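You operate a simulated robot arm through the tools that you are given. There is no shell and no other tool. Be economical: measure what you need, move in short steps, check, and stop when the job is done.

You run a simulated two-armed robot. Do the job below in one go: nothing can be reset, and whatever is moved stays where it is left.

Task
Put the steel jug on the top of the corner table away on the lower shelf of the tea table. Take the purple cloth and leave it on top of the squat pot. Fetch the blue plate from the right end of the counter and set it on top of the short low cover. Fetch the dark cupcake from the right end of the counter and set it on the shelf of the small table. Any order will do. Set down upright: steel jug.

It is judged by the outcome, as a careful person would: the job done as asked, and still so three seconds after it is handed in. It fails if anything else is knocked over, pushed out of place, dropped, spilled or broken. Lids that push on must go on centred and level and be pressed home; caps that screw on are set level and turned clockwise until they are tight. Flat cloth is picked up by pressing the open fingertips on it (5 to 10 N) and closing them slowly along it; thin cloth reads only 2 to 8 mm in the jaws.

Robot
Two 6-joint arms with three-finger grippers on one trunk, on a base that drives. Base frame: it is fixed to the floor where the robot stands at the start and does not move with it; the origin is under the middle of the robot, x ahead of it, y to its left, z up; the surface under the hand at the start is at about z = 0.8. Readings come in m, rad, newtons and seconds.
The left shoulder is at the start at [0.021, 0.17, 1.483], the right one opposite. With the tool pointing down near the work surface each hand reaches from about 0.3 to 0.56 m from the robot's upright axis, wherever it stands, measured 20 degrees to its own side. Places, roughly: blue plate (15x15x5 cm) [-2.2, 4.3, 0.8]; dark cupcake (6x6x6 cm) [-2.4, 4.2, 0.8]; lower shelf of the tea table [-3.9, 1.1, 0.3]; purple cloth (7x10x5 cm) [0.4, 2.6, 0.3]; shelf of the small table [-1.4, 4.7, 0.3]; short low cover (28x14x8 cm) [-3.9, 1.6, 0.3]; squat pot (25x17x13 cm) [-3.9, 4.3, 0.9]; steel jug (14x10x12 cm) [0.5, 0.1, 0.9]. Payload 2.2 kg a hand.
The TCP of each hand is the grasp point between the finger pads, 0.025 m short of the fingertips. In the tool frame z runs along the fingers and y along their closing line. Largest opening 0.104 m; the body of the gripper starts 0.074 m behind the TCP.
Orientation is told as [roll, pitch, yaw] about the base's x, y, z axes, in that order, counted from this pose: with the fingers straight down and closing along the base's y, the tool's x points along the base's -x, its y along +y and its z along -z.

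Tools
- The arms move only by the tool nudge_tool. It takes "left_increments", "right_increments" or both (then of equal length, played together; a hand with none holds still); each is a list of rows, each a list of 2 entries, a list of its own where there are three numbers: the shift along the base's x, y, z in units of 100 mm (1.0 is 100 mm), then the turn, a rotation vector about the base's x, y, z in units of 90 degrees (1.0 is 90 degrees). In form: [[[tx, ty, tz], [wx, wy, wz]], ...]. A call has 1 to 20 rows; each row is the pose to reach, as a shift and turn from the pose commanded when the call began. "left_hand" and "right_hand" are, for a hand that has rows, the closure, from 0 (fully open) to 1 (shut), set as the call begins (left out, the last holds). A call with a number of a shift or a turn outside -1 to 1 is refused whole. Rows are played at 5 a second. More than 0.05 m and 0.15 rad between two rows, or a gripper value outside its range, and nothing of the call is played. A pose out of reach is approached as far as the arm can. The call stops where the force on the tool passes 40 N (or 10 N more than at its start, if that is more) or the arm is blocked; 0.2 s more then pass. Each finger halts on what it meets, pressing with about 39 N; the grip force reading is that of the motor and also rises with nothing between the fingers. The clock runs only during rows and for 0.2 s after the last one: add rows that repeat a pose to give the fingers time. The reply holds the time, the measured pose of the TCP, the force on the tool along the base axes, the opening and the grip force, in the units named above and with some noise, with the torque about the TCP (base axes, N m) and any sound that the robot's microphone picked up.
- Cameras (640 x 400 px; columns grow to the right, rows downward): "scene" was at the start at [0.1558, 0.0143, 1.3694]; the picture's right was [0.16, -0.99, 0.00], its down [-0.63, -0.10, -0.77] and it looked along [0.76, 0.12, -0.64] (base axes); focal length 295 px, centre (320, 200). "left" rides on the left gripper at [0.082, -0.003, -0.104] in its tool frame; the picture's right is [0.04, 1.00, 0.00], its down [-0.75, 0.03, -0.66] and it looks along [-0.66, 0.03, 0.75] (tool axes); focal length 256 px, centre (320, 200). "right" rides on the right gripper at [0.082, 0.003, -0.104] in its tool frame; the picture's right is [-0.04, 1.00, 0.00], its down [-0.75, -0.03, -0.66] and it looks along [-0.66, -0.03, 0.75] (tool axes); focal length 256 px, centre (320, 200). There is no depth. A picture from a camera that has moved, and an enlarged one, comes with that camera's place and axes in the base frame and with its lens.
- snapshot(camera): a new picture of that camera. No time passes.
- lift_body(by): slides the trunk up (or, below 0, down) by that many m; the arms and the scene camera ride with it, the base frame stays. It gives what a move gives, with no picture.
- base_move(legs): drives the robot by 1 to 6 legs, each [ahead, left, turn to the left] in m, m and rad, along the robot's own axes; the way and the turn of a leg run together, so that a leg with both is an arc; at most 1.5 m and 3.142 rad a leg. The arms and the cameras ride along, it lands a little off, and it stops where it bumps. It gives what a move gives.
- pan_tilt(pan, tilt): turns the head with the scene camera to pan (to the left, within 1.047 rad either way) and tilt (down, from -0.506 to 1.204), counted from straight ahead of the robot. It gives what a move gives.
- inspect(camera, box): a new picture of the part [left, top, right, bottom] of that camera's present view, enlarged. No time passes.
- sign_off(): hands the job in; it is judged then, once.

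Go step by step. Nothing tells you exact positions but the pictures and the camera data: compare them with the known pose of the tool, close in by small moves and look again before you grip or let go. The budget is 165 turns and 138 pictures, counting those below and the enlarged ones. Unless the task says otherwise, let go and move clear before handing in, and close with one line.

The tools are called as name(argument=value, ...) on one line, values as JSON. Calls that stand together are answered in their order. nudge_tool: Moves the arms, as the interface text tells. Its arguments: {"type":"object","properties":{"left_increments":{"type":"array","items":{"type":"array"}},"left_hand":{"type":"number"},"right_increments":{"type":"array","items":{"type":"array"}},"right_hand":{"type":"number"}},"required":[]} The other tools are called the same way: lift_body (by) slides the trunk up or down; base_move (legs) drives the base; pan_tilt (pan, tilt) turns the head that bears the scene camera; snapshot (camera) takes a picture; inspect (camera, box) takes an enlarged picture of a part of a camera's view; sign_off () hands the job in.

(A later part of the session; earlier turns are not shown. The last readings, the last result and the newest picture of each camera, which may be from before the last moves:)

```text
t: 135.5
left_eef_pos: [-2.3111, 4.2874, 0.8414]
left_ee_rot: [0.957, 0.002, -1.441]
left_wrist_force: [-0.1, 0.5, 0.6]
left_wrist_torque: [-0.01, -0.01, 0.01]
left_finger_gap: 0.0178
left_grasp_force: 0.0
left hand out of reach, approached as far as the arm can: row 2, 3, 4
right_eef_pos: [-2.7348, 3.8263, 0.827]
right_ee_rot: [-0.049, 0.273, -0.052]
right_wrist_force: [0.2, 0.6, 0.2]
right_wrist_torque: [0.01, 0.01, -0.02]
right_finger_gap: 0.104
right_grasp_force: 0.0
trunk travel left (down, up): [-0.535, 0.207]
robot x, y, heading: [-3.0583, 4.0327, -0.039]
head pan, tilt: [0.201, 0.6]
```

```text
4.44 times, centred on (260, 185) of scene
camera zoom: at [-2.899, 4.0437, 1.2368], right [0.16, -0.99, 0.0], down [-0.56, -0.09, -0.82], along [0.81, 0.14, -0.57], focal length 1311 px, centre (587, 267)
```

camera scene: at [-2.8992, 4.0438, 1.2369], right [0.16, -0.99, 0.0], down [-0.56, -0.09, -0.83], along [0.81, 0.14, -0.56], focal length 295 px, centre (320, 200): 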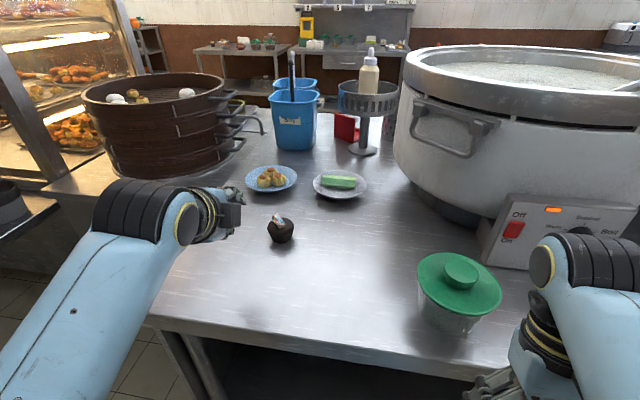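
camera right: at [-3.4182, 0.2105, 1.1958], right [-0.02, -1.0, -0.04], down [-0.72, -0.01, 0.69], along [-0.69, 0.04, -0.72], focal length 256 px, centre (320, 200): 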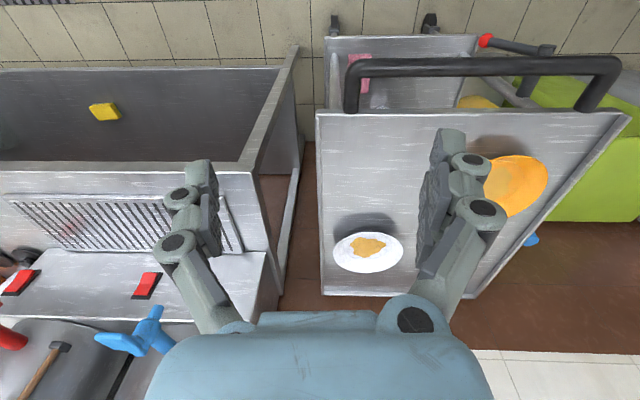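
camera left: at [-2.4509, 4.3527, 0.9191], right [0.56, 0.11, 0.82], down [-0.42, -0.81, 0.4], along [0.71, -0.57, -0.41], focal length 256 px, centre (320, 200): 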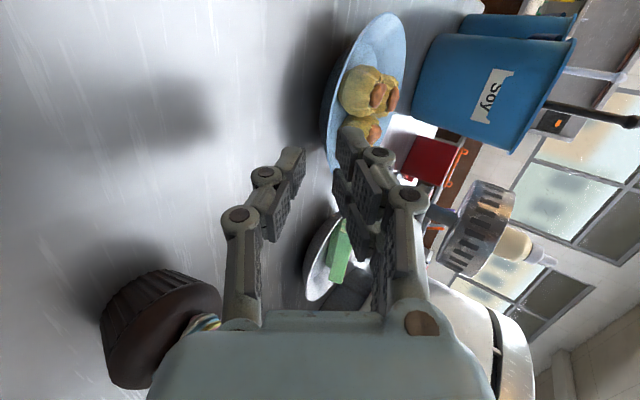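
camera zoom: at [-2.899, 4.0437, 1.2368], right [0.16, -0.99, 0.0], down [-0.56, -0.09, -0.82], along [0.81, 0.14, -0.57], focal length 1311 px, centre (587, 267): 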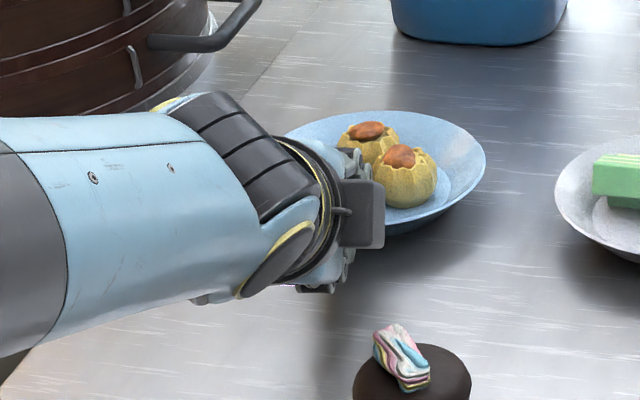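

The arm is at its reach limit just short of the grip. I pull back a little, move the right hand clear, drive 8 cm closer and realign.

nudge_tool(left_increments=[[[-0.16, -0.02, 0.12], [0, 0, 0]], [[-0.4, -0.05, 0.25], [0, 0, 0]], [[-0.55, -0.05, 0.3], [0, 0, 0]], [[-0.55, -0.05, 0.3], [0, 0, 0]]], right_increments=[[[-0.1, -0.4, 0.2], [0, 0, 0]], [[-0.1, -0.8, 0.5], [0, 0, 0]], [[-0.1, -1, 0.9], [0, 0, 0]], [[-0.1, -1, 0.9], [0, 0, 0]]])

base_move(legs=[[0.09, 0, 0]])

inspect(camera="left", box=[250, 40, 430, 200])

```text
t: 136.5
left_eef_pos: [-2.3654, 4.2808, 0.8715]
left_ee_rot: [0.957, 0.0, -1.442]
left_wrist_force: [0.4, -0.7, -0.3]
left_wrist_torque: [0.0, 0.03, 0.05]
left_finger_gap: 0.0177
left_grasp_force: 0.0
right_eef_pos: [-2.7369, 3.7177, 0.8242]
right_ee_rot: [-0.048, 0.27, -0.054]
right_wrist_force: [-0.7, -0.4, -0.1]
right_wrist_torque: [0.02, -0.02, 0.02]
right_finger_gap: 0.1039
right_grasp_force: 0.1
right hand out of reach, approached as far as the arm can: row 1, 2, 3, 4
trunk travel left (down, up): [-0.535, 0.207]
robot x, y, heading: [-3.0606, 4.0291, -0.034]
head pan, tilt: [0.201, 0.6]
```

```text
t: 137.6
left_eef_pos: [-2.296, 4.2776, 0.8719]
left_ee_rot: [0.955, -0.001, -1.444]
left_wrist_force: [-0.7, -0.5, -0.7]
left_wrist_torque: [0.01, 0.03, -0.03]
left_finger_gap: 0.0176
left_grasp_force: 0.1
right_eef_pos: [-2.6733, 3.7165, 0.8244]
right_ee_rot: [-0.048, 0.292, -0.046]
right_wrist_force: [-0.6, 0.2, 0.4]
right_wrist_torque: [-0.03, 0.01, -0.01]
right_finger_gap: 0.1039
right_grasp_force: 0.0
trunk travel left (down, up): [-0.535, 0.207]
robot x, y, heading: [-2.9864, 4.0339, -0.039]
head pan, tilt: [0.201, 0.6]
stopped in leg 1: the force on the tool passed its limit at 74 N (the readings are from after the stop); the commanded pose is now the measured one
```

```text
2.50 times, centred on (340, 120) of left
camera zoom: at [-2.3926, 4.3475, 0.9286], right [0.57, 0.11, 0.82], down [-0.42, -0.81, 0.4], along [0.71, -0.57, -0.41], focal length 640 px, centre (270, 400)
```

zoom: 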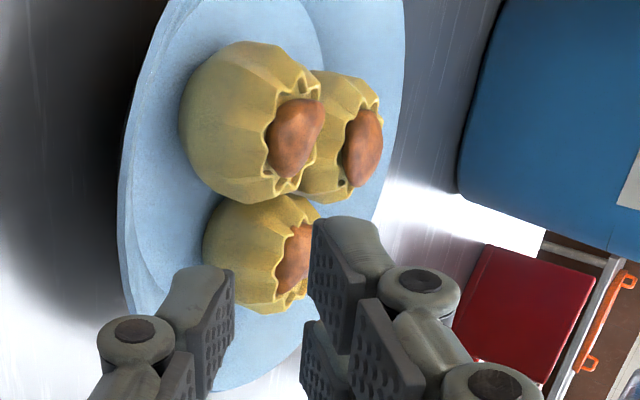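

The right hand bumped the counter's edge; I pull it back. The left hand is above the rim; I bring it back to the pre-grip spot.

nudge_tool(left_increments=[[[-0.3, 0.03, 0], [0, 0, 0]], [[-0.35, 0.06, -0.1], [0, 0, 0]], [[-0.3, 0.065, -0.19], [0, 0, 0]], [[-0.3, 0.065, -0.19], [0, 0, 0]]], right_increments=[[[-0.3, 0, 0], [0, 0, 0]], [[-0.5, -0.1, 0], [0, 0, 0]], [[-0.5, -0.1, 0], [0, 0, 0]], [[-0.5, -0.1, 0], [0, 0, 0]]])

snapshot(camera="scene")

inspect(camera="left", box=[250, 40, 430, 200])

```text
t: 138.6
left_eef_pos: [-2.3251, 4.2847, 0.8527]
left_ee_rot: [0.956, 0.0, -1.443]
left_wrist_force: [0.6, 0.0, -0.1]
left_wrist_torque: [-0.05, 0.03, 0.04]
left_finger_gap: 0.0179
left_grasp_force: 0.2
right_eef_pos: [-2.7231, 3.7053, 0.819]
right_ee_rot: [-0.048, 0.292, -0.045]
right_wrist_force: [-0.7, -0.1, 0.6]
right_wrist_torque: [0.03, -0.01, 0.0]
right_finger_gap: 0.1042
right_grasp_force: 0.1
right hand out of reach, approached as far as the arm can: row 1, 2, 3, 4
trunk travel left (down, up): [-0.535, 0.207]
robot x, y, heading: [-2.9909, 4.0307, -0.036]
head pan, tilt: [0.201, 0.6]
```

```text
79 pictures are left
camera scene: at [-2.8296, 4.0405, 1.2368], right [0.16, -0.99, 0.0], down [-0.56, -0.09, -0.82], along [0.81, 0.13, -0.57], focal length 295 px, centre (320, 200)
```

scene: 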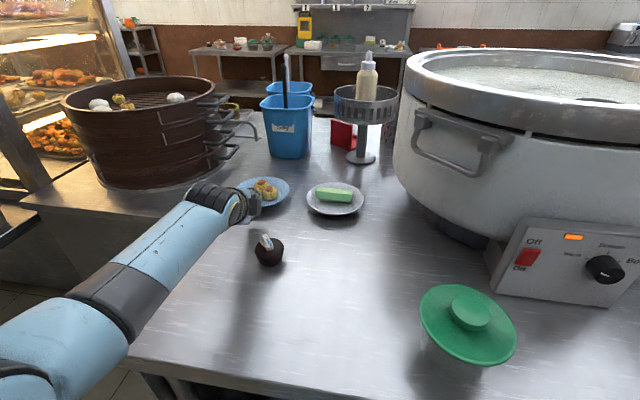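

```text
2.50 times, centred on (340, 120) of left
camera zoom: at [-2.4221, 4.3538, 0.9081], right [0.57, 0.11, 0.82], down [-0.42, -0.81, 0.4], along [0.71, -0.57, -0.41], focal length 640 px, centre (270, 400)
```

zoom: 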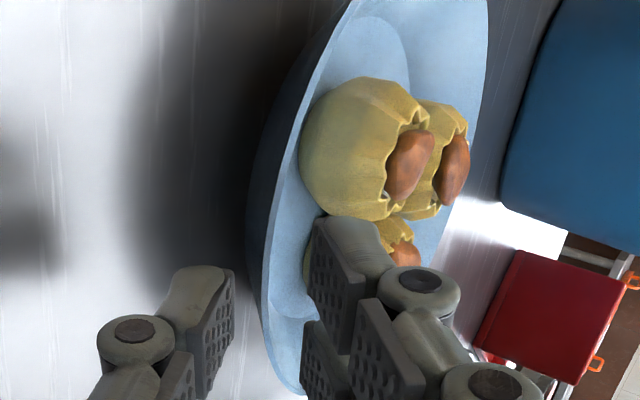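

Aligned as before; now I advance 3 cm along the slope.

nudge_tool(left_increments=[[[0.08, 0.01, -0.057], [0, 0, 0]], [[0.16, 0.02, -0.115], [0, 0, 0]], [[0.25, 0.031, -0.17], [0, 0, 0]], [[0.25, 0.031, -0.17], [0, 0, 0]]])

inspect(camera="left", box=[250, 40, 430, 200])

```text
t: 139.6
left_eef_pos: [-2.3023, 4.2886, 0.8359]
left_ee_rot: [0.956, 0.0, -1.444]
left_wrist_force: [-1.1, 0.9, 0.2]
left_wrist_torque: [-0.02, 0.02, -0.01]
left_finger_gap: 0.0176
left_grasp_force: 0.1
right_eef_pos: [-2.7228, 3.7053, 0.8191]
right_ee_rot: [-0.047, 0.293, -0.044]
right_wrist_force: [-0.3, 0.0, -0.3]
right_wrist_torque: [0.0, -0.01, 0.01]
right_finger_gap: 0.1041
right_grasp_force: 0.1
trunk travel left (down, up): [-0.535, 0.207]
robot x, y, heading: [-2.9899, 4.0288, -0.04]
head pan, tilt: [0.201, 0.6]
```

```text
2.50 times, centred on (340, 120) of left
camera zoom: at [-2.3974, 4.3576, 0.8915], right [0.57, 0.11, 0.82], down [-0.42, -0.81, 0.4], along [0.71, -0.57, -0.41], focal length 640 px, centre (270, 400)
```

zoom: 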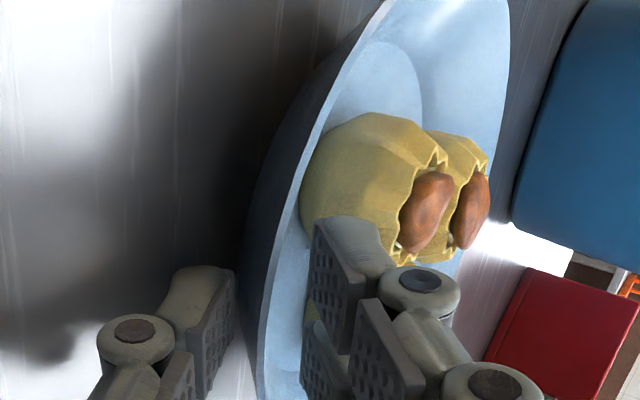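

The tips are about 8 mm past the rim. I go 7 mm further and close.

nudge_tool(left_increments=[[[0.03, 0.004, -0.016], [0, 0, 0]], [[0.06, 0.008, -0.035], [0, 0, 0]], [[0.06, 0.008, -0.035], [0, 0, 0]]])

nudge_tool(left_increments=[[[0, 0, 0], [0, 0, 0]], [[0, 0, 0], [0, 0, 0]], [[0, 0, 0], [0, 0, 0]]], left_hand=1)

inspect(camera="left", box=[250, 40, 430, 200])

```text
t: 140.3
left_eef_pos: [-2.2947, 4.2881, 0.8324]
left_ee_rot: [0.957, 0.001, -1.443]
left_wrist_force: [0.4, -0.4, 0.8]
left_wrist_torque: [-0.02, 0.01, 0.01]
left_finger_gap: 0.0177
left_grasp_force: 0.0
right_eef_pos: [-2.7222, 3.706, 0.8192]
right_ee_rot: [-0.048, 0.292, -0.044]
right_wrist_force: [-0.2, -1.2, -0.4]
right_wrist_torque: [0.01, -0.01, -0.02]
right_finger_gap: 0.104
right_grasp_force: 0.0
trunk travel left (down, up): [-0.535, 0.207]
robot x, y, heading: [-2.9908, 4.0269, -0.04]
head pan, tilt: [0.201, 0.6]
```

```text
t: 141.2
left_eef_pos: [-2.2947, 4.2899, 0.833]
left_ee_rot: [0.958, -0.001, -1.444]
left_wrist_force: [-0.7, -0.9, -0.3]
left_wrist_torque: [0.06, 0.01, -0.01]
left_finger_gap: 0.006
left_grasp_force: 34.5
right_eef_pos: [-2.7229, 3.7035, 0.8211]
right_ee_rot: [-0.047, 0.293, -0.045]
right_wrist_force: [0.7, 0.3, 0.3]
right_wrist_torque: [0.03, 0.01, 0.0]
right_finger_gap: 0.104
right_grasp_force: 0.0
trunk travel left (down, up): [-0.535, 0.207]
robot x, y, heading: [-2.9885, 4.0303, -0.036]
head pan, tilt: [0.201, 0.6]
```

```text
2.50 times, centred on (340, 120) of left
camera zoom: at [-2.391, 4.3581, 0.8883], right [0.57, 0.11, 0.82], down [-0.42, -0.81, 0.4], along [0.71, -0.57, -0.41], focal length 640 px, centre (270, 400)
```

zoom: 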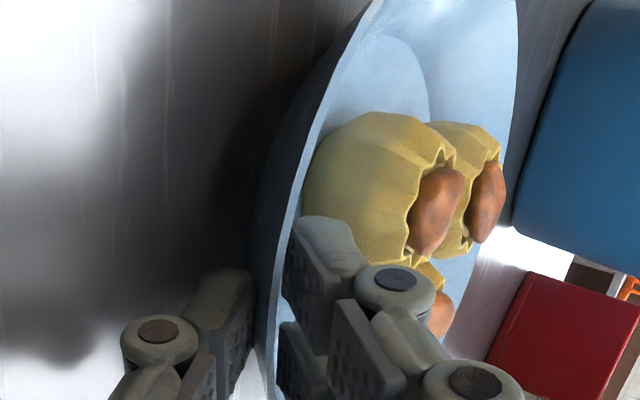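

The rim is gripped (6 mm). I wait briefly and lift slowly.

nudge_tool(left_increments=[[[0, 0, 0], [0, 0, 0]], [[0, 0, 0.05], [0, 0, 0]], [[0, 0, 0.1], [0, 0, 0]], [[0, 0, 0.2], [0, 0, 0]], [[0, 0, 0.3], [0, 0, 0]], [[0, 0, 0.3], [0, 0, 0]]])

snapshot(camera="left")

inspect(camera="scene", box=[180, 130, 340, 230])

```text
t: 142.6
left_eef_pos: [-2.2948, 4.2894, 0.8636]
left_ee_rot: [0.957, -0.002, -1.443]
left_wrist_force: [0.2, -0.2, -0.7]
left_wrist_torque: [-0.02, 0.15, 0.02]
left_finger_gap: 0.0061
left_grasp_force: 34.4
right_eef_pos: [-2.722, 3.7052, 0.8195]
right_ee_rot: [-0.045, 0.291, -0.044]
right_wrist_force: [-0.2, 0.3, 0.0]
right_wrist_torque: [0.01, -0.04, 0.0]
right_finger_gap: 0.1038
right_grasp_force: 0.1
trunk travel left (down, up): [-0.535, 0.207]
robot x, y, heading: [-2.9887, 4.0331, -0.037]
head pan, tilt: [0.201, 0.6]
```

```text
75 pictures are left
camera left: at [-2.3912, 4.3586, 0.9182], right [0.57, 0.11, 0.82], down [-0.42, -0.81, 0.4], along [0.71, -0.57, -0.41], focal length 256 px, centre (320, 200)
```

left: 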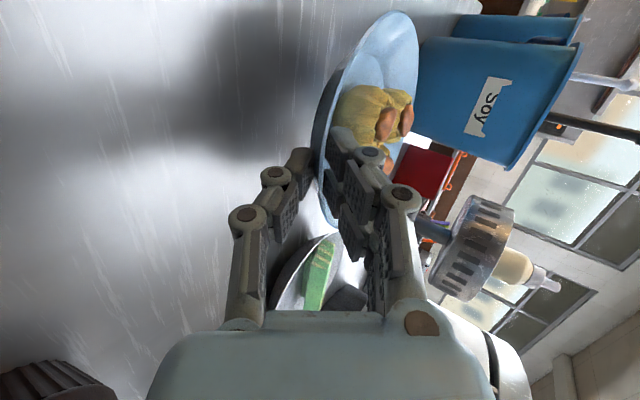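

```text
4.00 times, centred on (260, 180) of scene
camera zoom: at [-2.8292, 4.0408, 1.2368], right [0.16, -0.99, 0.0], down [-0.56, -0.09, -0.82], along [0.81, 0.13, -0.57], focal length 1180 px, centre (560, 280)
```

zoom: 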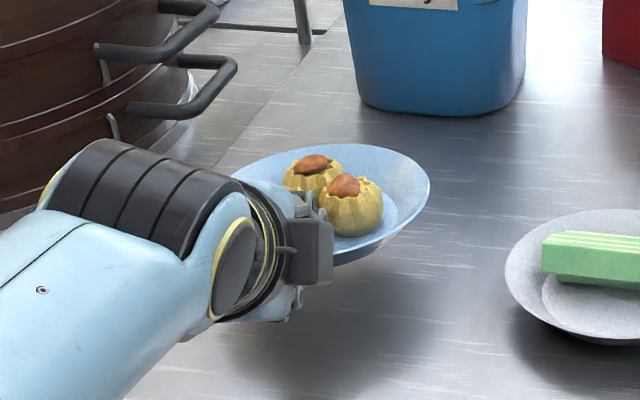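

The plate is up, level, with its buns. I raise it clear of the cupcake and back the base away from the counter.

nudge_tool(left_increments=[[[0, 0, 0.15], [0, 0, 0]], [[0, 0, 0.3], [0, 0, 0]], [[0, 0, 0.5], [0, 0, 0]], [[0, 0, 0.7], [0, 0, 0]], [[0, 0, 0.8], [0, 0, 0]], [[0, 0, 0.8], [0, 0, 0]]])

base_move(legs=[[-0.25, 0, 0]])

nudge_tool(left_increments=[[[-0.2, 0, 0], [0, 0, 0]], [[-0.4, 0, 0], [0, 0, 0]], [[-0.6, 0, 0], [0, 0, 0]], [[-0.8, 0, 0], [0, 0, 0]], [[-1, 0, 0], [0, 0, 0]]])

snapshot(camera="left")

snapshot(camera="scene")

```text
t: 143.9
left_eef_pos: [-2.2948, 4.2887, 0.9432]
left_ee_rot: [0.956, -0.002, -1.444]
left_wrist_force: [-0.6, -0.5, -1.1]
left_wrist_torque: [-0.01, 0.14, 0.01]
left_finger_gap: 0.006
left_grasp_force: 34.4
right_eef_pos: [-2.7216, 3.7056, 0.82]
right_ee_rot: [-0.045, 0.291, -0.044]
right_wrist_force: [0.6, 0.9, 0.3]
right_wrist_torque: [0.01, 0.0, 0.03]
right_finger_gap: 0.1041
right_grasp_force: 0.1
trunk travel left (down, up): [-0.535, 0.207]
robot x, y, heading: [-2.9911, 4.0284, -0.034]
head pan, tilt: [0.201, 0.6]
```

```text
t: 145.8
left_eef_pos: [-2.5461, 4.2976, 0.9432]
left_ee_rot: [0.959, -0.001, -1.444]
left_wrist_force: [-0.1, 0.3, -1.7]
left_wrist_torque: [-0.03, 0.12, 0.02]
left_finger_gap: 0.0059
left_grasp_force: 34.4
right_eef_pos: [-2.9748, 3.7138, 0.8195]
right_ee_rot: [-0.047, 0.289, -0.044]
right_wrist_force: [1.2, -0.7, -0.1]
right_wrist_torque: [-0.02, -0.04, -0.02]
right_finger_gap: 0.1041
right_grasp_force: 0.0
trunk travel left (down, up): [-0.535, 0.207]
robot x, y, heading: [-3.2372, 4.0373, -0.033]
head pan, tilt: [0.201, 0.6]
```

```text
t: 147.0
left_eef_pos: [-2.6456, 4.2979, 0.9437]
left_ee_rot: [0.957, -0.001, -1.443]
left_wrist_force: [0.3, 0.4, -1.8]
left_wrist_torque: [-0.02, 0.12, 0.01]
left_finger_gap: 0.0061
left_grasp_force: 33.7
right_eef_pos: [-2.975, 3.7133, 0.8193]
right_ee_rot: [-0.048, 0.291, -0.042]
right_wrist_force: [-0.1, 0.0, 0.3]
right_wrist_torque: [0.01, 0.01, 0.01]
right_finger_gap: 0.1041
right_grasp_force: 0.1
trunk travel left (down, up): [-0.535, 0.207]
robot x, y, heading: [-3.2417, 4.039, -0.04]
head pan, tilt: [0.201, 0.6]
```

```text
73 pictures are left
camera left: at [-2.7428, 4.3678, 0.9998], right [0.57, 0.11, 0.82], down [-0.42, -0.81, 0.4], along [0.71, -0.57, -0.41], focal length 256 px, centre (320, 200)
```

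left: 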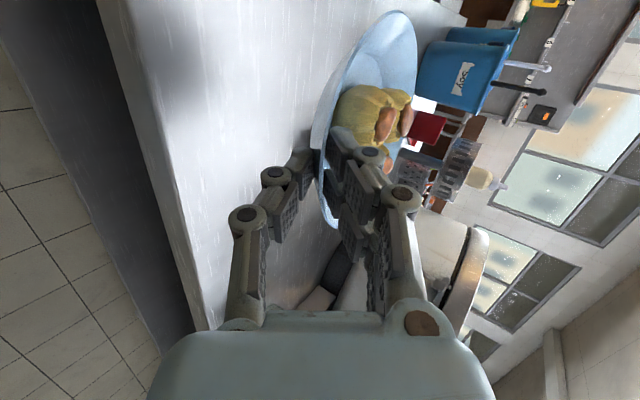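

```text
72 pictures are left
camera scene: at [-3.0809, 4.0502, 1.2369], right [0.16, -0.99, 0.0], down [-0.56, -0.09, -0.83], along [0.81, 0.13, -0.56], focal length 295 px, centre (320, 200)
```

scene: 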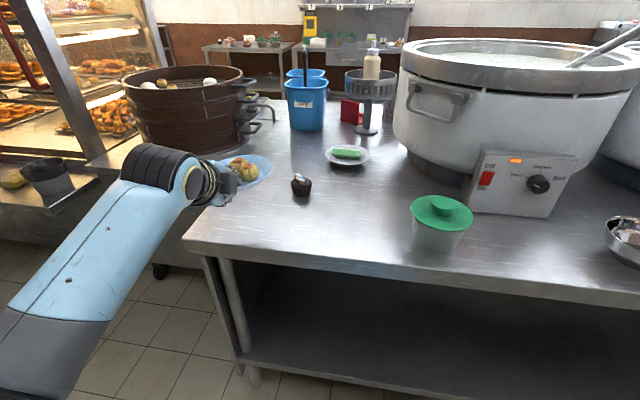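

The plate is steady. I retract further and raise the trunk so it passes over the green-lidded cup, then turn to face down the aisle.

nudge_tool(left_increments=[[[-0.2, 0, 0.1], [0, 0, 0]], [[-0.4, 0, 0.2], [0, 0, 0]], [[-0.6, 0, 0.3], [0, 0, 0]], [[-0.8, 0, 0.3], [0, 0, 0]], [[-0.8, 0, 0.3], [0, 0, 0]]])

lift_body(by=0.15)

base_move(legs=[[0, 0, -1.535]])

snapshot(camera="left")

```text
t: 148.2
left_eef_pos: [-2.7271, 4.2964, 0.9731]
left_ee_rot: [0.956, 0.001, -1.444]
left_wrist_force: [1.1, -0.3, -2.3]
left_wrist_torque: [0.0, 0.16, 0.01]
left_finger_gap: 0.0062
left_grasp_force: 33.7
right_eef_pos: [-2.9739, 3.7148, 0.8192]
right_ee_rot: [-0.048, 0.292, -0.044]
right_wrist_force: [0.1, -0.1, 0.5]
right_wrist_torque: [0.02, 0.0, 0.01]
right_finger_gap: 0.1038
right_grasp_force: 0.0
trunk travel left (down, up): [-0.535, 0.207]
robot x, y, heading: [-3.2389, 4.037, -0.031]
head pan, tilt: [0.201, 0.6]
```

```text
t: 149.9
left_eef_pos: [-2.7259, 4.2965, 1.123]
left_ee_rot: [0.956, -0.001, -1.445]
left_wrist_force: [0.2, 0.5, -1.4]
left_wrist_torque: [0.0, 0.16, -0.01]
left_finger_gap: 0.0059
left_grasp_force: 33.4
right_eef_pos: [-2.9733, 3.7139, 0.9699]
right_ee_rot: [-0.046, 0.292, -0.045]
right_wrist_force: [-0.4, -0.2, 0.6]
right_wrist_torque: [-0.02, 0.02, -0.05]
right_finger_gap: 0.1039
right_grasp_force: 0.0
trunk travel left (down, up): [-0.685, 0.057]
robot x, y, heading: [-3.2402, 4.0367, -0.032]
head pan, tilt: [0.201, 0.6]
```

```text
t: 154.1
left_eef_pos: [-2.9656, 3.5308, 1.1243]
left_ee_rot: [0.956, 0.001, -2.985]
left_wrist_force: [0.5, 0.2, -1.8]
left_wrist_torque: [0.09, 0.0, -0.03]
left_finger_gap: 0.0063
left_grasp_force: 33.1
right_eef_pos: [-3.5556, 3.7626, 0.9698]
right_ee_rot: [-0.049, 0.291, -1.585]
right_wrist_force: [0.3, 0.2, -0.6]
right_wrist_torque: [-0.01, 0.01, -0.03]
right_finger_gap: 0.1039
right_grasp_force: 0.0
trunk travel left (down, up): [-0.685, 0.057]
robot x, y, heading: [-3.2418, 4.0409, -1.579]
head pan, tilt: [0.201, 0.6]
```

```text
71 pictures are left
camera left: at [-2.8986, 3.6296, 1.1789], right [0.13, -0.56, 0.82], down [-0.83, 0.39, 0.4], along [-0.55, -0.73, -0.41], focal length 256 px, centre (320, 200)
```

left: 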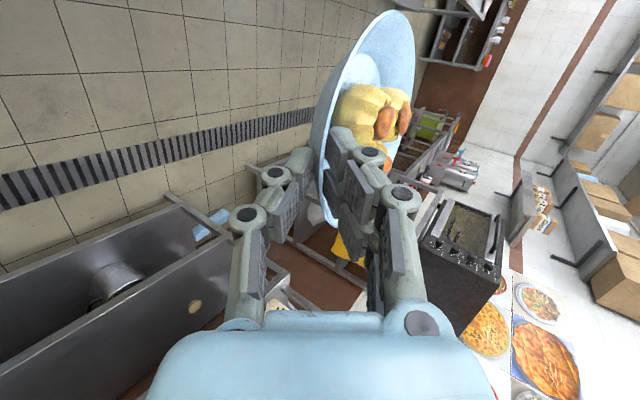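

The plate rides well. I drive back down the aisle toward the tea table and stop opposite the cover.

base_move(legs=[[1.1, 0.08, 0], [1.1, 0.04, 0]])

base_move(legs=[[0, 0, -0.78]])

lift_body(by=-0.4)

pan_tilt(pan=-0.3, tilt=0.5)

snapshot(camera="scene")

snapshot(camera="left")

```text
t: 165.0
left_eef_pos: [-2.864, 1.3252, 1.1233]
left_ee_rot: [0.955, 0.0, -2.988]
left_wrist_force: [0.0, 0.1, -1.9]
left_wrist_torque: [0.17, 0.03, -0.01]
left_finger_gap: 0.0059
left_grasp_force: 33.9
right_eef_pos: [-3.4546, 1.5575, 0.9696]
right_ee_rot: [-0.046, 0.292, -1.59]
right_wrist_force: [-0.1, -0.6, -0.9]
right_wrist_torque: [0.0, 0.02, -0.03]
right_finger_gap: 0.104
right_grasp_force: 0.1
trunk travel left (down, up): [-0.685, 0.057]
robot x, y, heading: [-3.1345, 1.8323, -1.583]
head pan, tilt: [0.201, 0.6]
```

```text
t: 167.5
left_eef_pos: [-3.3045, 1.2805, 1.123]
left_ee_rot: [0.956, 0.0, 2.508]
left_wrist_force: [-0.1, 0.3, -1.7]
left_wrist_torque: [0.11, -0.08, 0.02]
left_finger_gap: 0.0059
left_grasp_force: 34.0
right_eef_pos: [-3.5556, 1.8637, 0.9694]
right_ee_rot: [-0.048, 0.293, -2.377]
right_wrist_force: [-0.5, 0.9, -0.8]
right_wrist_torque: [0.02, 0.03, 0.05]
right_finger_gap: 0.1041
right_grasp_force: 0.0
trunk travel left (down, up): [-0.685, 0.057]
robot x, y, heading: [-3.1398, 1.8266, -2.372]
head pan, tilt: [0.201, 0.6]
```

```text
t: 171.3
left_eef_pos: [-3.3046, 1.2815, 0.7231]
left_ee_rot: [0.957, 0.002, 2.508]
left_wrist_force: [-0.3, -0.3, -1.3]
left_wrist_torque: [0.09, -0.1, -0.01]
left_finger_gap: 0.006
left_grasp_force: 33.4
right_eef_pos: [-3.5557, 1.8624, 0.5697]
right_ee_rot: [-0.047, 0.292, -2.377]
right_wrist_force: [-0.3, -1.0, 0.2]
right_wrist_torque: [-0.02, -0.01, 0.02]
right_finger_gap: 0.1039
right_grasp_force: 0.0
trunk travel left (down, up): [-0.285, 0.457]
robot x, y, heading: [-3.1358, 1.8327, -2.37]
head pan, tilt: [0.201, 0.6]
```

```text
t: 172.2
left_eef_pos: [-3.3054, 1.2817, 0.722]
left_ee_rot: [0.957, 0.001, 2.508]
left_wrist_force: [0.1, 0.1, -2.1]
left_wrist_torque: [0.09, -0.08, 0.0]
left_finger_gap: 0.006
left_grasp_force: 33.8
right_eef_pos: [-3.5555, 1.8626, 0.5686]
right_ee_rot: [-0.047, 0.29, -2.376]
right_wrist_force: [-0.3, 0.6, -0.1]
right_wrist_torque: [0.02, 0.01, -0.03]
right_finger_gap: 0.104
right_grasp_force: 0.0
trunk travel left (down, up): [-0.285, 0.457]
robot x, y, heading: [-3.1379, 1.8315, -2.367]
head pan, tilt: [-0.3, 0.499]
```

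```text
70 pictures are left
camera scene: at [-3.2758, 1.7346, 0.9891], right [-0.45, 0.89, 0.0], down [0.43, 0.22, -0.88], along [-0.78, -0.4, -0.48], focal length 295 px, centre (320, 200)
```

scene: 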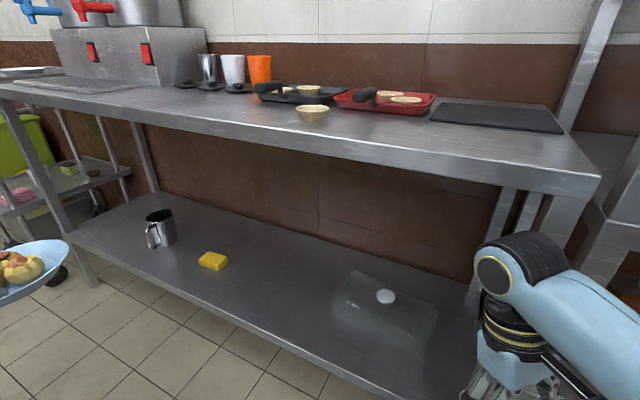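

```text
69 pictures are left
camera left: at [-3.1881, 1.3021, 0.7788], right [-0.31, -0.49, 0.82], down [-0.3, 0.86, 0.4], along [-0.9, -0.12, -0.41], focal length 256 px, centre (320, 200)
```

left: 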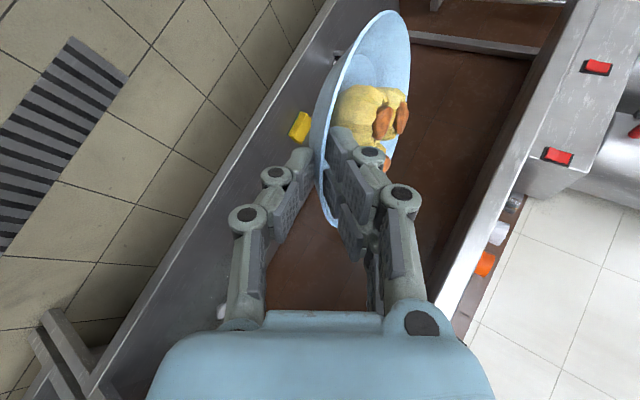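

The jug stands fine. I zoom on the cover to fix its place and outline.

inspect(camera="scene", box=[310, 250, 470, 380])

```text
3.08 times, centred on (390, 315) of scene
camera zoom: at [-3.2758, 1.7346, 0.9891], right [-0.45, 0.89, 0.0], down [0.43, 0.22, -0.88], along [-0.78, -0.4, -0.48], focal length 908 px, centre (105, -154)
```

zoom: 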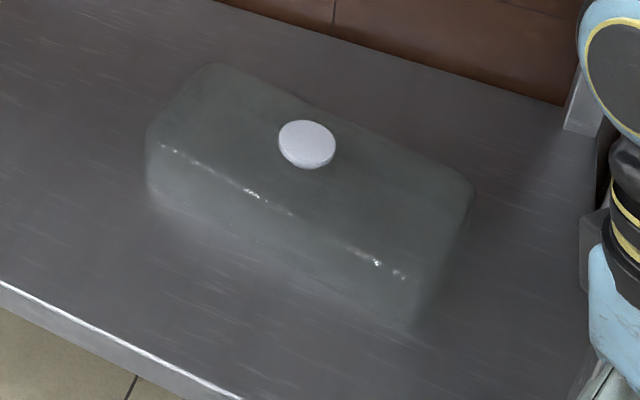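

The knob is a disc about 5 cm across, 2 cm high, at (-3.862, 1.63). I lower further and turn to face the shelf, keeping the plate above knob height.

lift_body(by=-0.24)

base_move(legs=[[0, 0, -0.74]])

pan_tilt(pan=0.3, tilt=0.45)

snapshot(camera="scene")

snapshot(camera="left")

```text
t: 174.7
left_eef_pos: [-3.3042, 1.2815, 0.4834]
left_ee_rot: [0.957, 0.0, 2.507]
left_wrist_force: [-0.6, -0.3, -1.1]
left_wrist_torque: [0.04, -0.07, 0.0]
left_finger_gap: 0.006
left_grasp_force: 33.8
right_eef_pos: [-3.5548, 1.8619, 0.3296]
right_ee_rot: [-0.047, 0.289, -2.378]
right_wrist_force: [-0.5, 0.0, -0.2]
right_wrist_torque: [0.02, -0.02, -0.01]
right_finger_gap: 0.1036
right_grasp_force: 0.0
trunk travel left (down, up): [-0.045, 0.697]
robot x, y, heading: [-3.1352, 1.8326, -2.373]
head pan, tilt: [-0.3, 0.499]
```

```text
t: 177.0
left_eef_pos: [-3.628, 1.5307, 0.4826]
left_ee_rot: [0.955, 0.0, 1.781]
left_wrist_force: [-0.4, 0.1, -0.9]
left_wrist_torque: [-0.02, -0.14, 0.01]
left_finger_gap: 0.006
left_grasp_force: 33.7
right_eef_pos: [-3.4292, 2.131, 0.3305]
right_ee_rot: [-0.046, 0.292, -3.102]
right_wrist_force: [-0.1, 0.2, 0.1]
right_wrist_torque: [0.01, -0.02, 0.02]
right_finger_gap: 0.104
right_grasp_force: 0.0
trunk travel left (down, up): [-0.045, 0.697]
robot x, y, heading: [-3.137, 1.8325, -3.09]
head pan, tilt: [-0.3, 0.499]
```

```text
t: 178.0
left_eef_pos: [-3.628, 1.5292, 0.4826]
left_ee_rot: [0.957, 0.001, 1.781]
left_wrist_force: [-0.3, 0.1, -2.0]
left_wrist_torque: [0.03, -0.14, 0.02]
left_finger_gap: 0.0058
left_grasp_force: 33.7
right_eef_pos: [-3.4303, 2.1324, 0.3307]
right_ee_rot: [-0.047, 0.291, -3.102]
right_wrist_force: [0.5, 0.1, -0.3]
right_wrist_torque: [0.03, 0.03, 0.01]
right_finger_gap: 0.1041
right_grasp_force: 0.1
trunk travel left (down, up): [-0.045, 0.697]
robot x, y, heading: [-3.1381, 1.8313, -3.091]
head pan, tilt: [0.3, 0.45]
```

```text
67 pictures are left
camera scene: at [-3.322, 1.7965, 0.7478], right [-0.34, 0.94, 0.0], down [0.41, 0.15, -0.9], along [-0.85, -0.31, -0.44], focal length 295 px, centre (320, 200)
```

scene: 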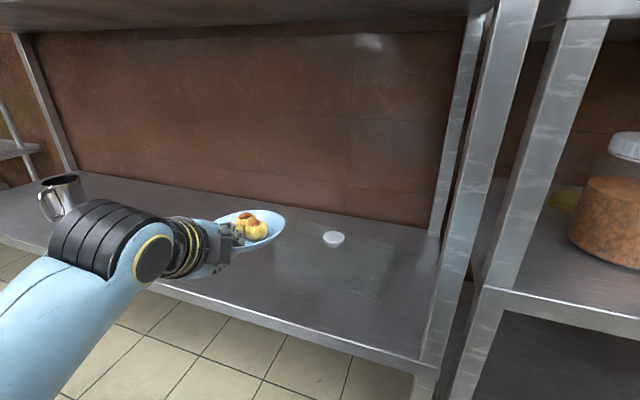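

```text
66 pictures are left
camera left: at [-3.5263, 1.4685, 0.5387], right [-0.56, -0.16, 0.82], down [0.35, 0.85, 0.4], along [-0.76, 0.51, -0.41], focal length 256 px, centre (320, 200)
```

left: 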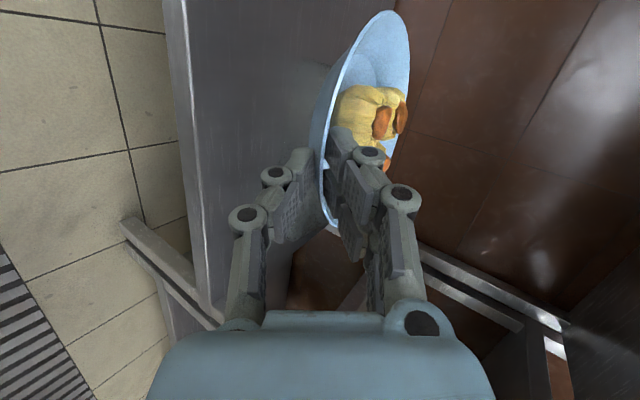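

inspect(camera="scene", box=[200, 190, 420, 310])

```text
2.91 times, centred on (310, 250) of scene
camera zoom: at [-3.322, 1.7965, 0.7478], right [-0.34, 0.94, 0.0], down [0.41, 0.15, -0.9], along [-0.85, -0.31, -0.44], focal length 858 px, centre (349, 54)
```

zoom: 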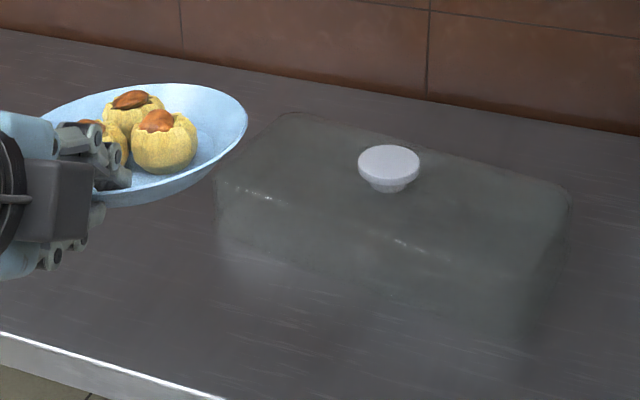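

Knob disc is flat, at (-3.866, 1.631); the plate's centre is about 7.4 cm ahead of the hand. I drive the plate over the knob, then will fine-tune with the arm.

base_move(legs=[[0.1, -0.12, -0.05]])

snapshot(camera="scene")

```text
t: 179.4
left_eef_pos: [-3.7464, 1.6713, 0.4835]
left_ee_rot: [0.958, -0.001, 1.735]
left_wrist_force: [-0.2, -0.6, -1.4]
left_wrist_torque: [-0.02, -0.12, 0.02]
left_finger_gap: 0.0059
left_grasp_force: 33.6
right_eef_pos: [-3.519, 2.2643, 0.33]
right_ee_rot: [-0.046, 0.292, 3.133]
right_wrist_force: [0.1, -0.3, 0.0]
right_wrist_torque: [0.01, -0.03, -0.01]
right_finger_gap: 0.1041
right_grasp_force: 0.1
trunk travel left (down, up): [-0.045, 0.697]
robot x, y, heading: [-3.2395, 1.9477, 3.144]
head pan, tilt: [0.3, 0.45]
```

```text
64 pictures are left
camera scene: at [-3.4266, 1.923, 0.7478], right [-0.29, 0.96, 0.0], down [0.42, 0.13, -0.9], along [-0.86, -0.26, -0.44], focal length 295 px, centre (320, 200)
```

scene: 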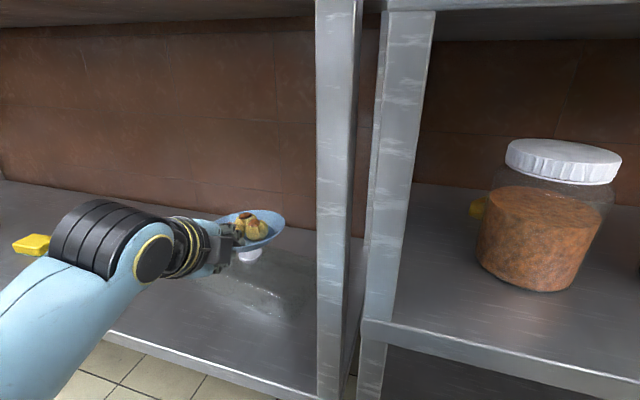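

I move the plate to centre over the knob and lower to about 2 cm above it.

nudge_tool(left_increments=[[[-0.2, -0.12, 0], [0, 0, 0]], [[-0.47, -0.28, 0], [0, 0, 0]], [[-0.47, -0.28, -0.25], [0, 0, 0]], [[-0.47, -0.28, -0.45], [0, 0, 0]], [[-0.47, -0.28, -0.45], [0, 0, 0]]])

inspect(camera="scene", box=[180, 190, 330, 310])

snapshot(camera="left")

```text
t: 180.6
left_eef_pos: [-3.7918, 1.6433, 0.4369]
left_ee_rot: [0.956, 0.0, 1.734]
left_wrist_force: [0.4, 0.4, -1.1]
left_wrist_torque: [0.0, -0.11, 0.01]
left_finger_gap: 0.006
left_grasp_force: 33.6
right_eef_pos: [-3.5193, 2.264, 0.3296]
right_ee_rot: [-0.048, 0.292, 3.132]
right_wrist_force: [-0.6, 0.6, 0.1]
right_wrist_torque: [0.01, 0.0, -0.01]
right_finger_gap: 0.1039
right_grasp_force: 0.1
trunk travel left (down, up): [-0.045, 0.697]
robot x, y, heading: [-3.2416, 1.9491, 3.139]
head pan, tilt: [0.3, 0.45]
```

```text
3.33 times, centred on (255, 250) of scene
camera zoom: at [-3.4267, 1.923, 0.7478], right [-0.29, 0.96, 0.0], down [0.42, 0.13, -0.9], along [-0.86, -0.26, -0.44], focal length 983 px, centre (537, 33)
```

zoom: 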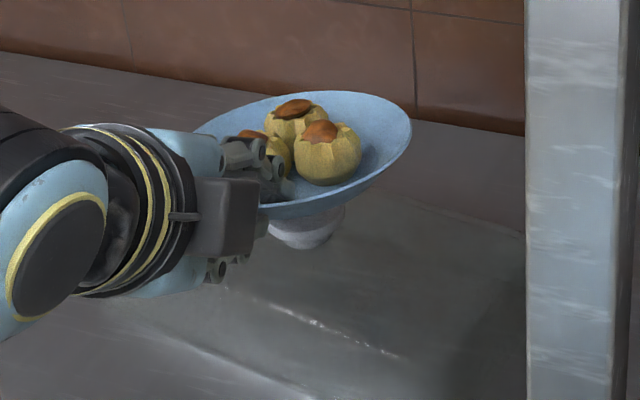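

```text
62 pictures are left
camera left: at [-3.6923, 1.5774, 0.4934], right [-0.56, -0.13, 0.82], down [0.39, 0.83, 0.4], along [-0.73, 0.54, -0.41], focal length 256 px, centre (320, 200)
```

left: 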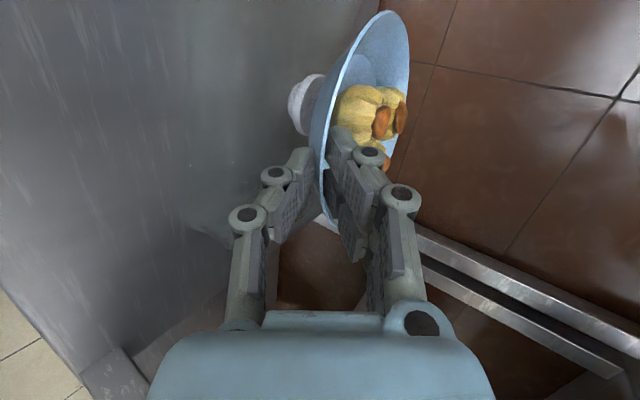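

Plate is centred over the knob within a few millimetres. I lower carefully to contact.

nudge_tool(left_increments=[[[-0.03, -0.02, -0.1], [0, 0, 0]], [[-0.03, -0.02, -0.18], [0, 0, 0]], [[-0.03, -0.02, -0.21], [0, 0, 0]], [[-0.03, -0.02, -0.21], [0, 0, 0]]])

inspect(camera="scene", box=[180, 190, 330, 310])

```text
t: 181.6
left_eef_pos: [-3.7941, 1.6415, 0.4169]
left_ee_rot: [0.957, 0.0, 1.734]
left_wrist_force: [-0.2, 0.1, -1.1]
left_wrist_torque: [0.02, -0.13, 0.01]
left_finger_gap: 0.006
left_grasp_force: 33.2
right_eef_pos: [-3.519, 2.263, 0.3296]
right_ee_rot: [-0.048, 0.292, 3.132]
right_wrist_force: [0.0, 0.0, 0.0]
right_wrist_torque: [-0.02, -0.03, 0.0]
right_finger_gap: 0.1041
right_grasp_force: 0.0
trunk travel left (down, up): [-0.045, 0.697]
robot x, y, heading: [-3.2429, 1.945, 3.141]
head pan, tilt: [0.3, 0.45]
```

```text
3.33 times, centred on (255, 250) of scene
camera zoom: at [-3.4267, 1.923, 0.7478], right [-0.29, 0.96, 0.0], down [0.42, 0.13, -0.9], along [-0.86, -0.26, -0.44], focal length 983 px, centre (537, 33)
```

zoom: 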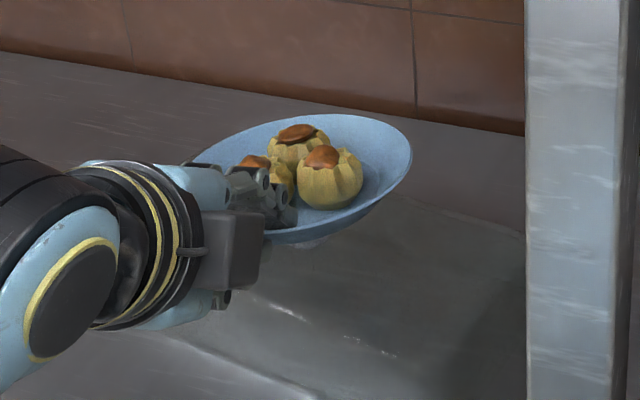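

Not yet touching. I lower a few more millimetres, watching force.

nudge_tool(left_increments=[[[0, 0, -0.02], [0, 0, 0]], [[0, 0, -0.04], [0, 0, 0]], [[0, 0, -0.05], [0, 0, 0]], [[0, 0, -0.05], [0, 0, 0]]])

snapshot(camera="left")

```text
t: 182.6
left_eef_pos: [-3.7954, 1.6409, 0.4124]
left_ee_rot: [0.957, -0.001, 1.735]
left_wrist_force: [-0.7, 0.1, -0.4]
left_wrist_torque: [0.0, -0.06, 0.0]
left_finger_gap: 0.0062
left_grasp_force: 33.4
right_eef_pos: [-3.5189, 2.2631, 0.3295]
right_ee_rot: [-0.047, 0.29, 3.133]
right_wrist_force: [0.7, 0.9, 0.9]
right_wrist_torque: [0.0, 0.0, -0.01]
right_finger_gap: 0.1041
right_grasp_force: 0.2
trunk travel left (down, up): [-0.045, 0.697]
robot x, y, heading: [-3.2367, 1.9451, 3.145]
head pan, tilt: [0.3, 0.45]
```

```text
60 pictures are left
camera left: at [-3.6958, 1.5749, 0.4682], right [-0.56, -0.13, 0.82], down [0.39, 0.83, 0.4], along [-0.73, 0.54, -0.41], focal length 256 px, centre (320, 200)
```

left: 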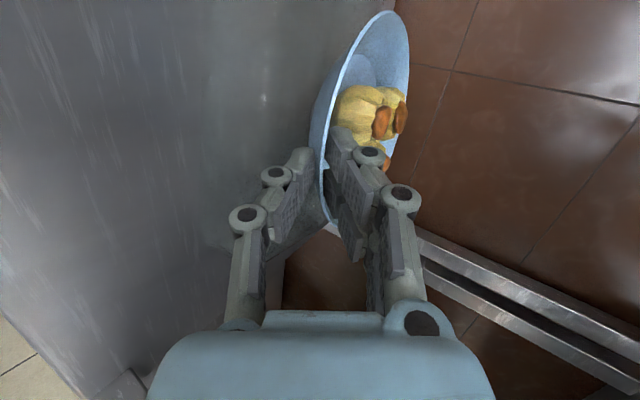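

Contact is starting (torque halved). A couple more millimetres.

nudge_tool(left_increments=[[[0, 0, -0.01], [0, 0, 0]], [[0, 0, -0.02], [0, 0, 0]], [[0, 0, -0.02], [0, 0, 0]]])

```text
t: 183.4
left_eef_pos: [-3.7963, 1.6423, 0.4099]
left_ee_rot: [0.956, 0.0, 1.734]
left_wrist_force: [0.9, -0.2, 2.4]
left_wrist_torque: [-0.14, 0.16, 0.06]
left_finger_gap: 0.0059
left_grasp_force: 32.9
right_eef_pos: [-3.5184, 2.2632, 0.3293]
right_ee_rot: [-0.046, 0.29, 3.133]
right_wrist_force: [0.3, 0.1, 0.1]
right_wrist_torque: [0.02, 0.0, -0.01]
right_finger_gap: 0.1044
right_grasp_force: 0.0
trunk travel left (down, up): [-0.045, 0.697]
robot x, y, heading: [-3.2415, 1.9482, 3.136]
head pan, tilt: [0.3, 0.45]
```

The plate now rests on the knob (a few newtons). I open the fingers slightly.

nudge_tool(left_increments=[[[0, 0, 0.005], [0, 0, 0]], [[0, 0, 0.005], [0, 0, 0]], [[0, 0, 0.005], [0, 0, 0]]], left_hand=0.83)

inspect(camera="left", box=[250, 0, 430, 240])

inspect(camera="scene", box=[180, 190, 330, 310])

```text
t: 184.2
left_eef_pos: [-3.7953, 1.642, 0.4104]
left_ee_rot: [0.956, 0.001, 1.735]
left_wrist_force: [-0.9, -0.4, 0.8]
left_wrist_torque: [-0.01, 0.01, -0.02]
left_finger_gap: 0.0175
left_grasp_force: 0.0
right_eef_pos: [-3.5185, 2.2633, 0.3302]
right_ee_rot: [-0.048, 0.292, 3.133]
right_wrist_force: [0.2, 0.0, 1.4]
right_wrist_torque: [0.0, -0.02, -0.05]
right_finger_gap: 0.1039
right_grasp_force: 0.1
trunk travel left (down, up): [-0.045, 0.697]
robot x, y, heading: [-3.2405, 1.9489, 3.14]
head pan, tilt: [0.3, 0.45]
```

```text
1.67 times, centred on (340, 120) of left
camera zoom: at [-3.6968, 1.5758, 0.4662], right [-0.56, -0.13, 0.82], down [0.39, 0.83, 0.4], along [-0.73, 0.54, -0.41], focal length 427 px, centre (287, 333)
```

zoom: 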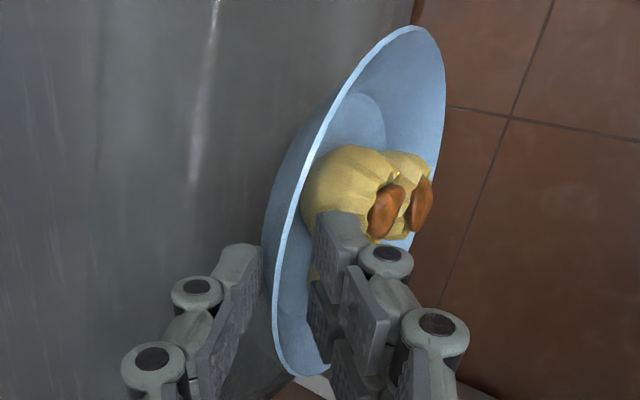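

```text
3.33 times, centred on (255, 250) of scene
camera zoom: at [-3.4266, 1.9231, 0.7478], right [-0.29, 0.96, 0.0], down [0.42, 0.13, -0.9], along [-0.86, -0.26, -0.44], focal length 983 px, centre (537, 33)
```

zoom: 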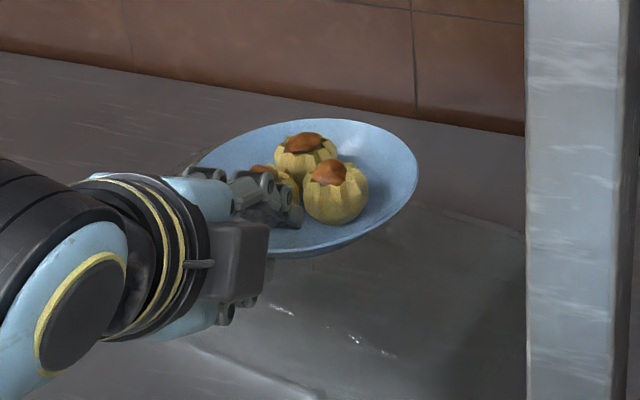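

The plate seems tilted by a few degrees toward me, perhaps resting on the lower finger. I lower the hand 3 mm to test whether it follows.

nudge_tool(left_increments=[[[0, 0, -0.015], [0, 0, 0]], [[0, 0, -0.03], [0, 0, 0]], [[0, 0, -0.03], [0, 0, 0]]])

inspect(camera="scene", box=[180, 190, 330, 310])

inspect(camera="left", box=[250, 0, 430, 240])

```text
t: 185.0
left_eef_pos: [-3.7957, 1.6425, 0.407]
left_ee_rot: [0.955, 0.0, 1.735]
left_wrist_force: [0.6, -0.2, 0.6]
left_wrist_torque: [0.02, 0.01, 0.02]
left_finger_gap: 0.0179
left_grasp_force: 0.0
right_eef_pos: [-3.5187, 2.262, 0.3292]
right_ee_rot: [-0.047, 0.291, 3.133]
right_wrist_force: [0.1, 0.2, -0.3]
right_wrist_torque: [0.0, 0.02, 0.02]
right_finger_gap: 0.1039
right_grasp_force: 0.1
trunk travel left (down, up): [-0.045, 0.697]
robot x, y, heading: [-3.2385, 1.9498, 3.14]
head pan, tilt: [0.3, 0.45]
```

```text
3.33 times, centred on (255, 250) of scene
camera zoom: at [-3.4266, 1.9231, 0.7478], right [-0.29, 0.96, 0.0], down [0.42, 0.13, -0.9], along [-0.86, -0.26, -0.44], focal length 983 px, centre (537, 33)
```

zoom: 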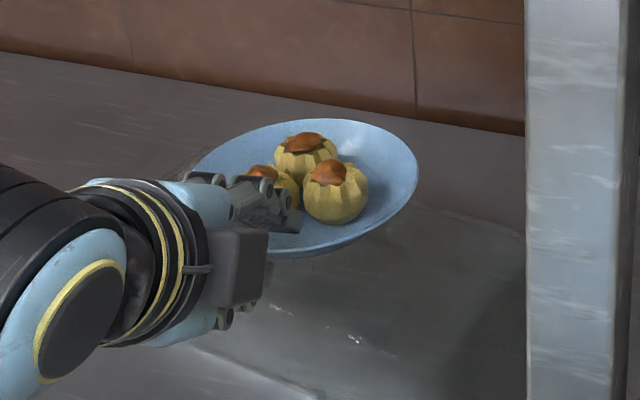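

```text
1.67 times, centred on (340, 120) of left
camera zoom: at [-3.6962, 1.5752, 0.4636], right [-0.56, -0.13, 0.82], down [0.39, 0.83, 0.4], along [-0.73, 0.54, -0.41], focal length 427 px, centre (287, 333)
```

zoom: 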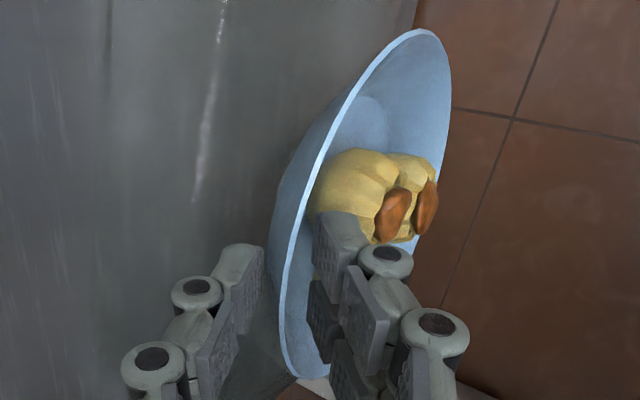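

The plate stayed put on its own, so it is resting stably. The fingers straddle the rim evenly, so I withdraw along the slope.

nudge_tool(left_increments=[[[0.08, 0.0134, 0.057], [0, 0, 0]], [[0.16, 0.027, 0.115], [0, 0, 0]], [[0.28, 0.047, 0.2], [0, 0, 0]], [[0.4, 0.067, 0.287], [0, 0, 0]], [[0.4, 0.067, 0.287], [0, 0, 0]]])

inspect(camera="scene", box=[180, 190, 330, 310])

inspect(camera="left", box=[250, 0, 430, 240])

```text
t: 186.2
left_eef_pos: [-3.7545, 1.6483, 0.4343]
left_ee_rot: [0.955, 0.001, 1.734]
left_wrist_force: [-0.3, -0.1, -0.5]
left_wrist_torque: [0.02, 0.0, -0.01]
left_finger_gap: 0.0177
left_grasp_force: 0.0
right_eef_pos: [-3.5177, 2.2633, 0.3299]
right_ee_rot: [-0.047, 0.291, 3.133]
right_wrist_force: [-0.2, -0.3, -0.1]
right_wrist_torque: [-0.03, -0.01, -0.01]
right_finger_gap: 0.104
right_grasp_force: 0.1
trunk travel left (down, up): [-0.045, 0.697]
robot x, y, heading: [-3.2419, 1.9549, 3.141]
head pan, tilt: [0.3, 0.45]
```

```text
3.33 times, centred on (255, 250) of scene
camera zoom: at [-3.4265, 1.9231, 0.7478], right [-0.29, 0.96, 0.0], down [0.42, 0.13, -0.9], along [-0.86, -0.26, -0.44], focal length 983 px, centre (537, 33)
```

zoom: 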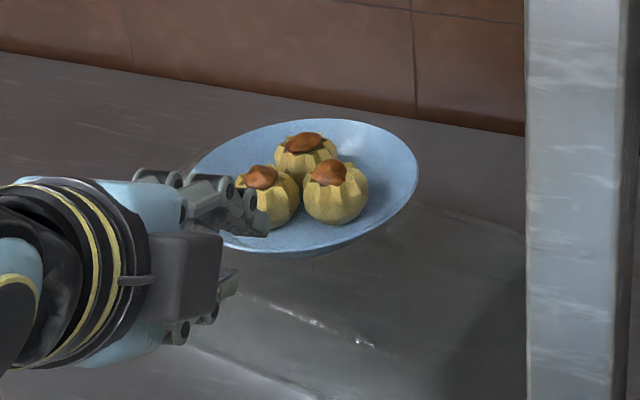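

```text
1.67 times, centred on (340, 120) of left
camera zoom: at [-3.6559, 1.5821, 0.4919], right [-0.56, -0.13, 0.82], down [0.39, 0.83, 0.4], along [-0.73, 0.54, -0.41], focal length 427 px, centre (287, 333)
```

zoom: 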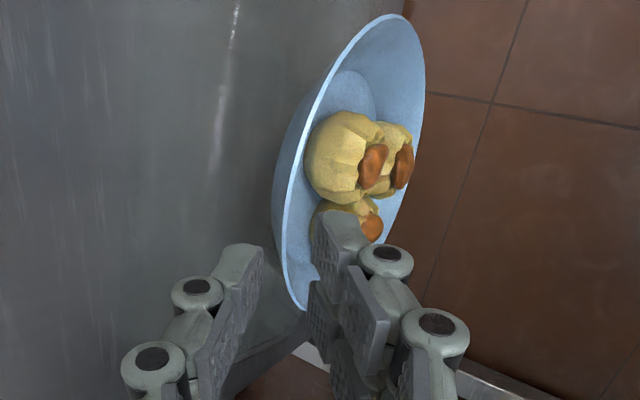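

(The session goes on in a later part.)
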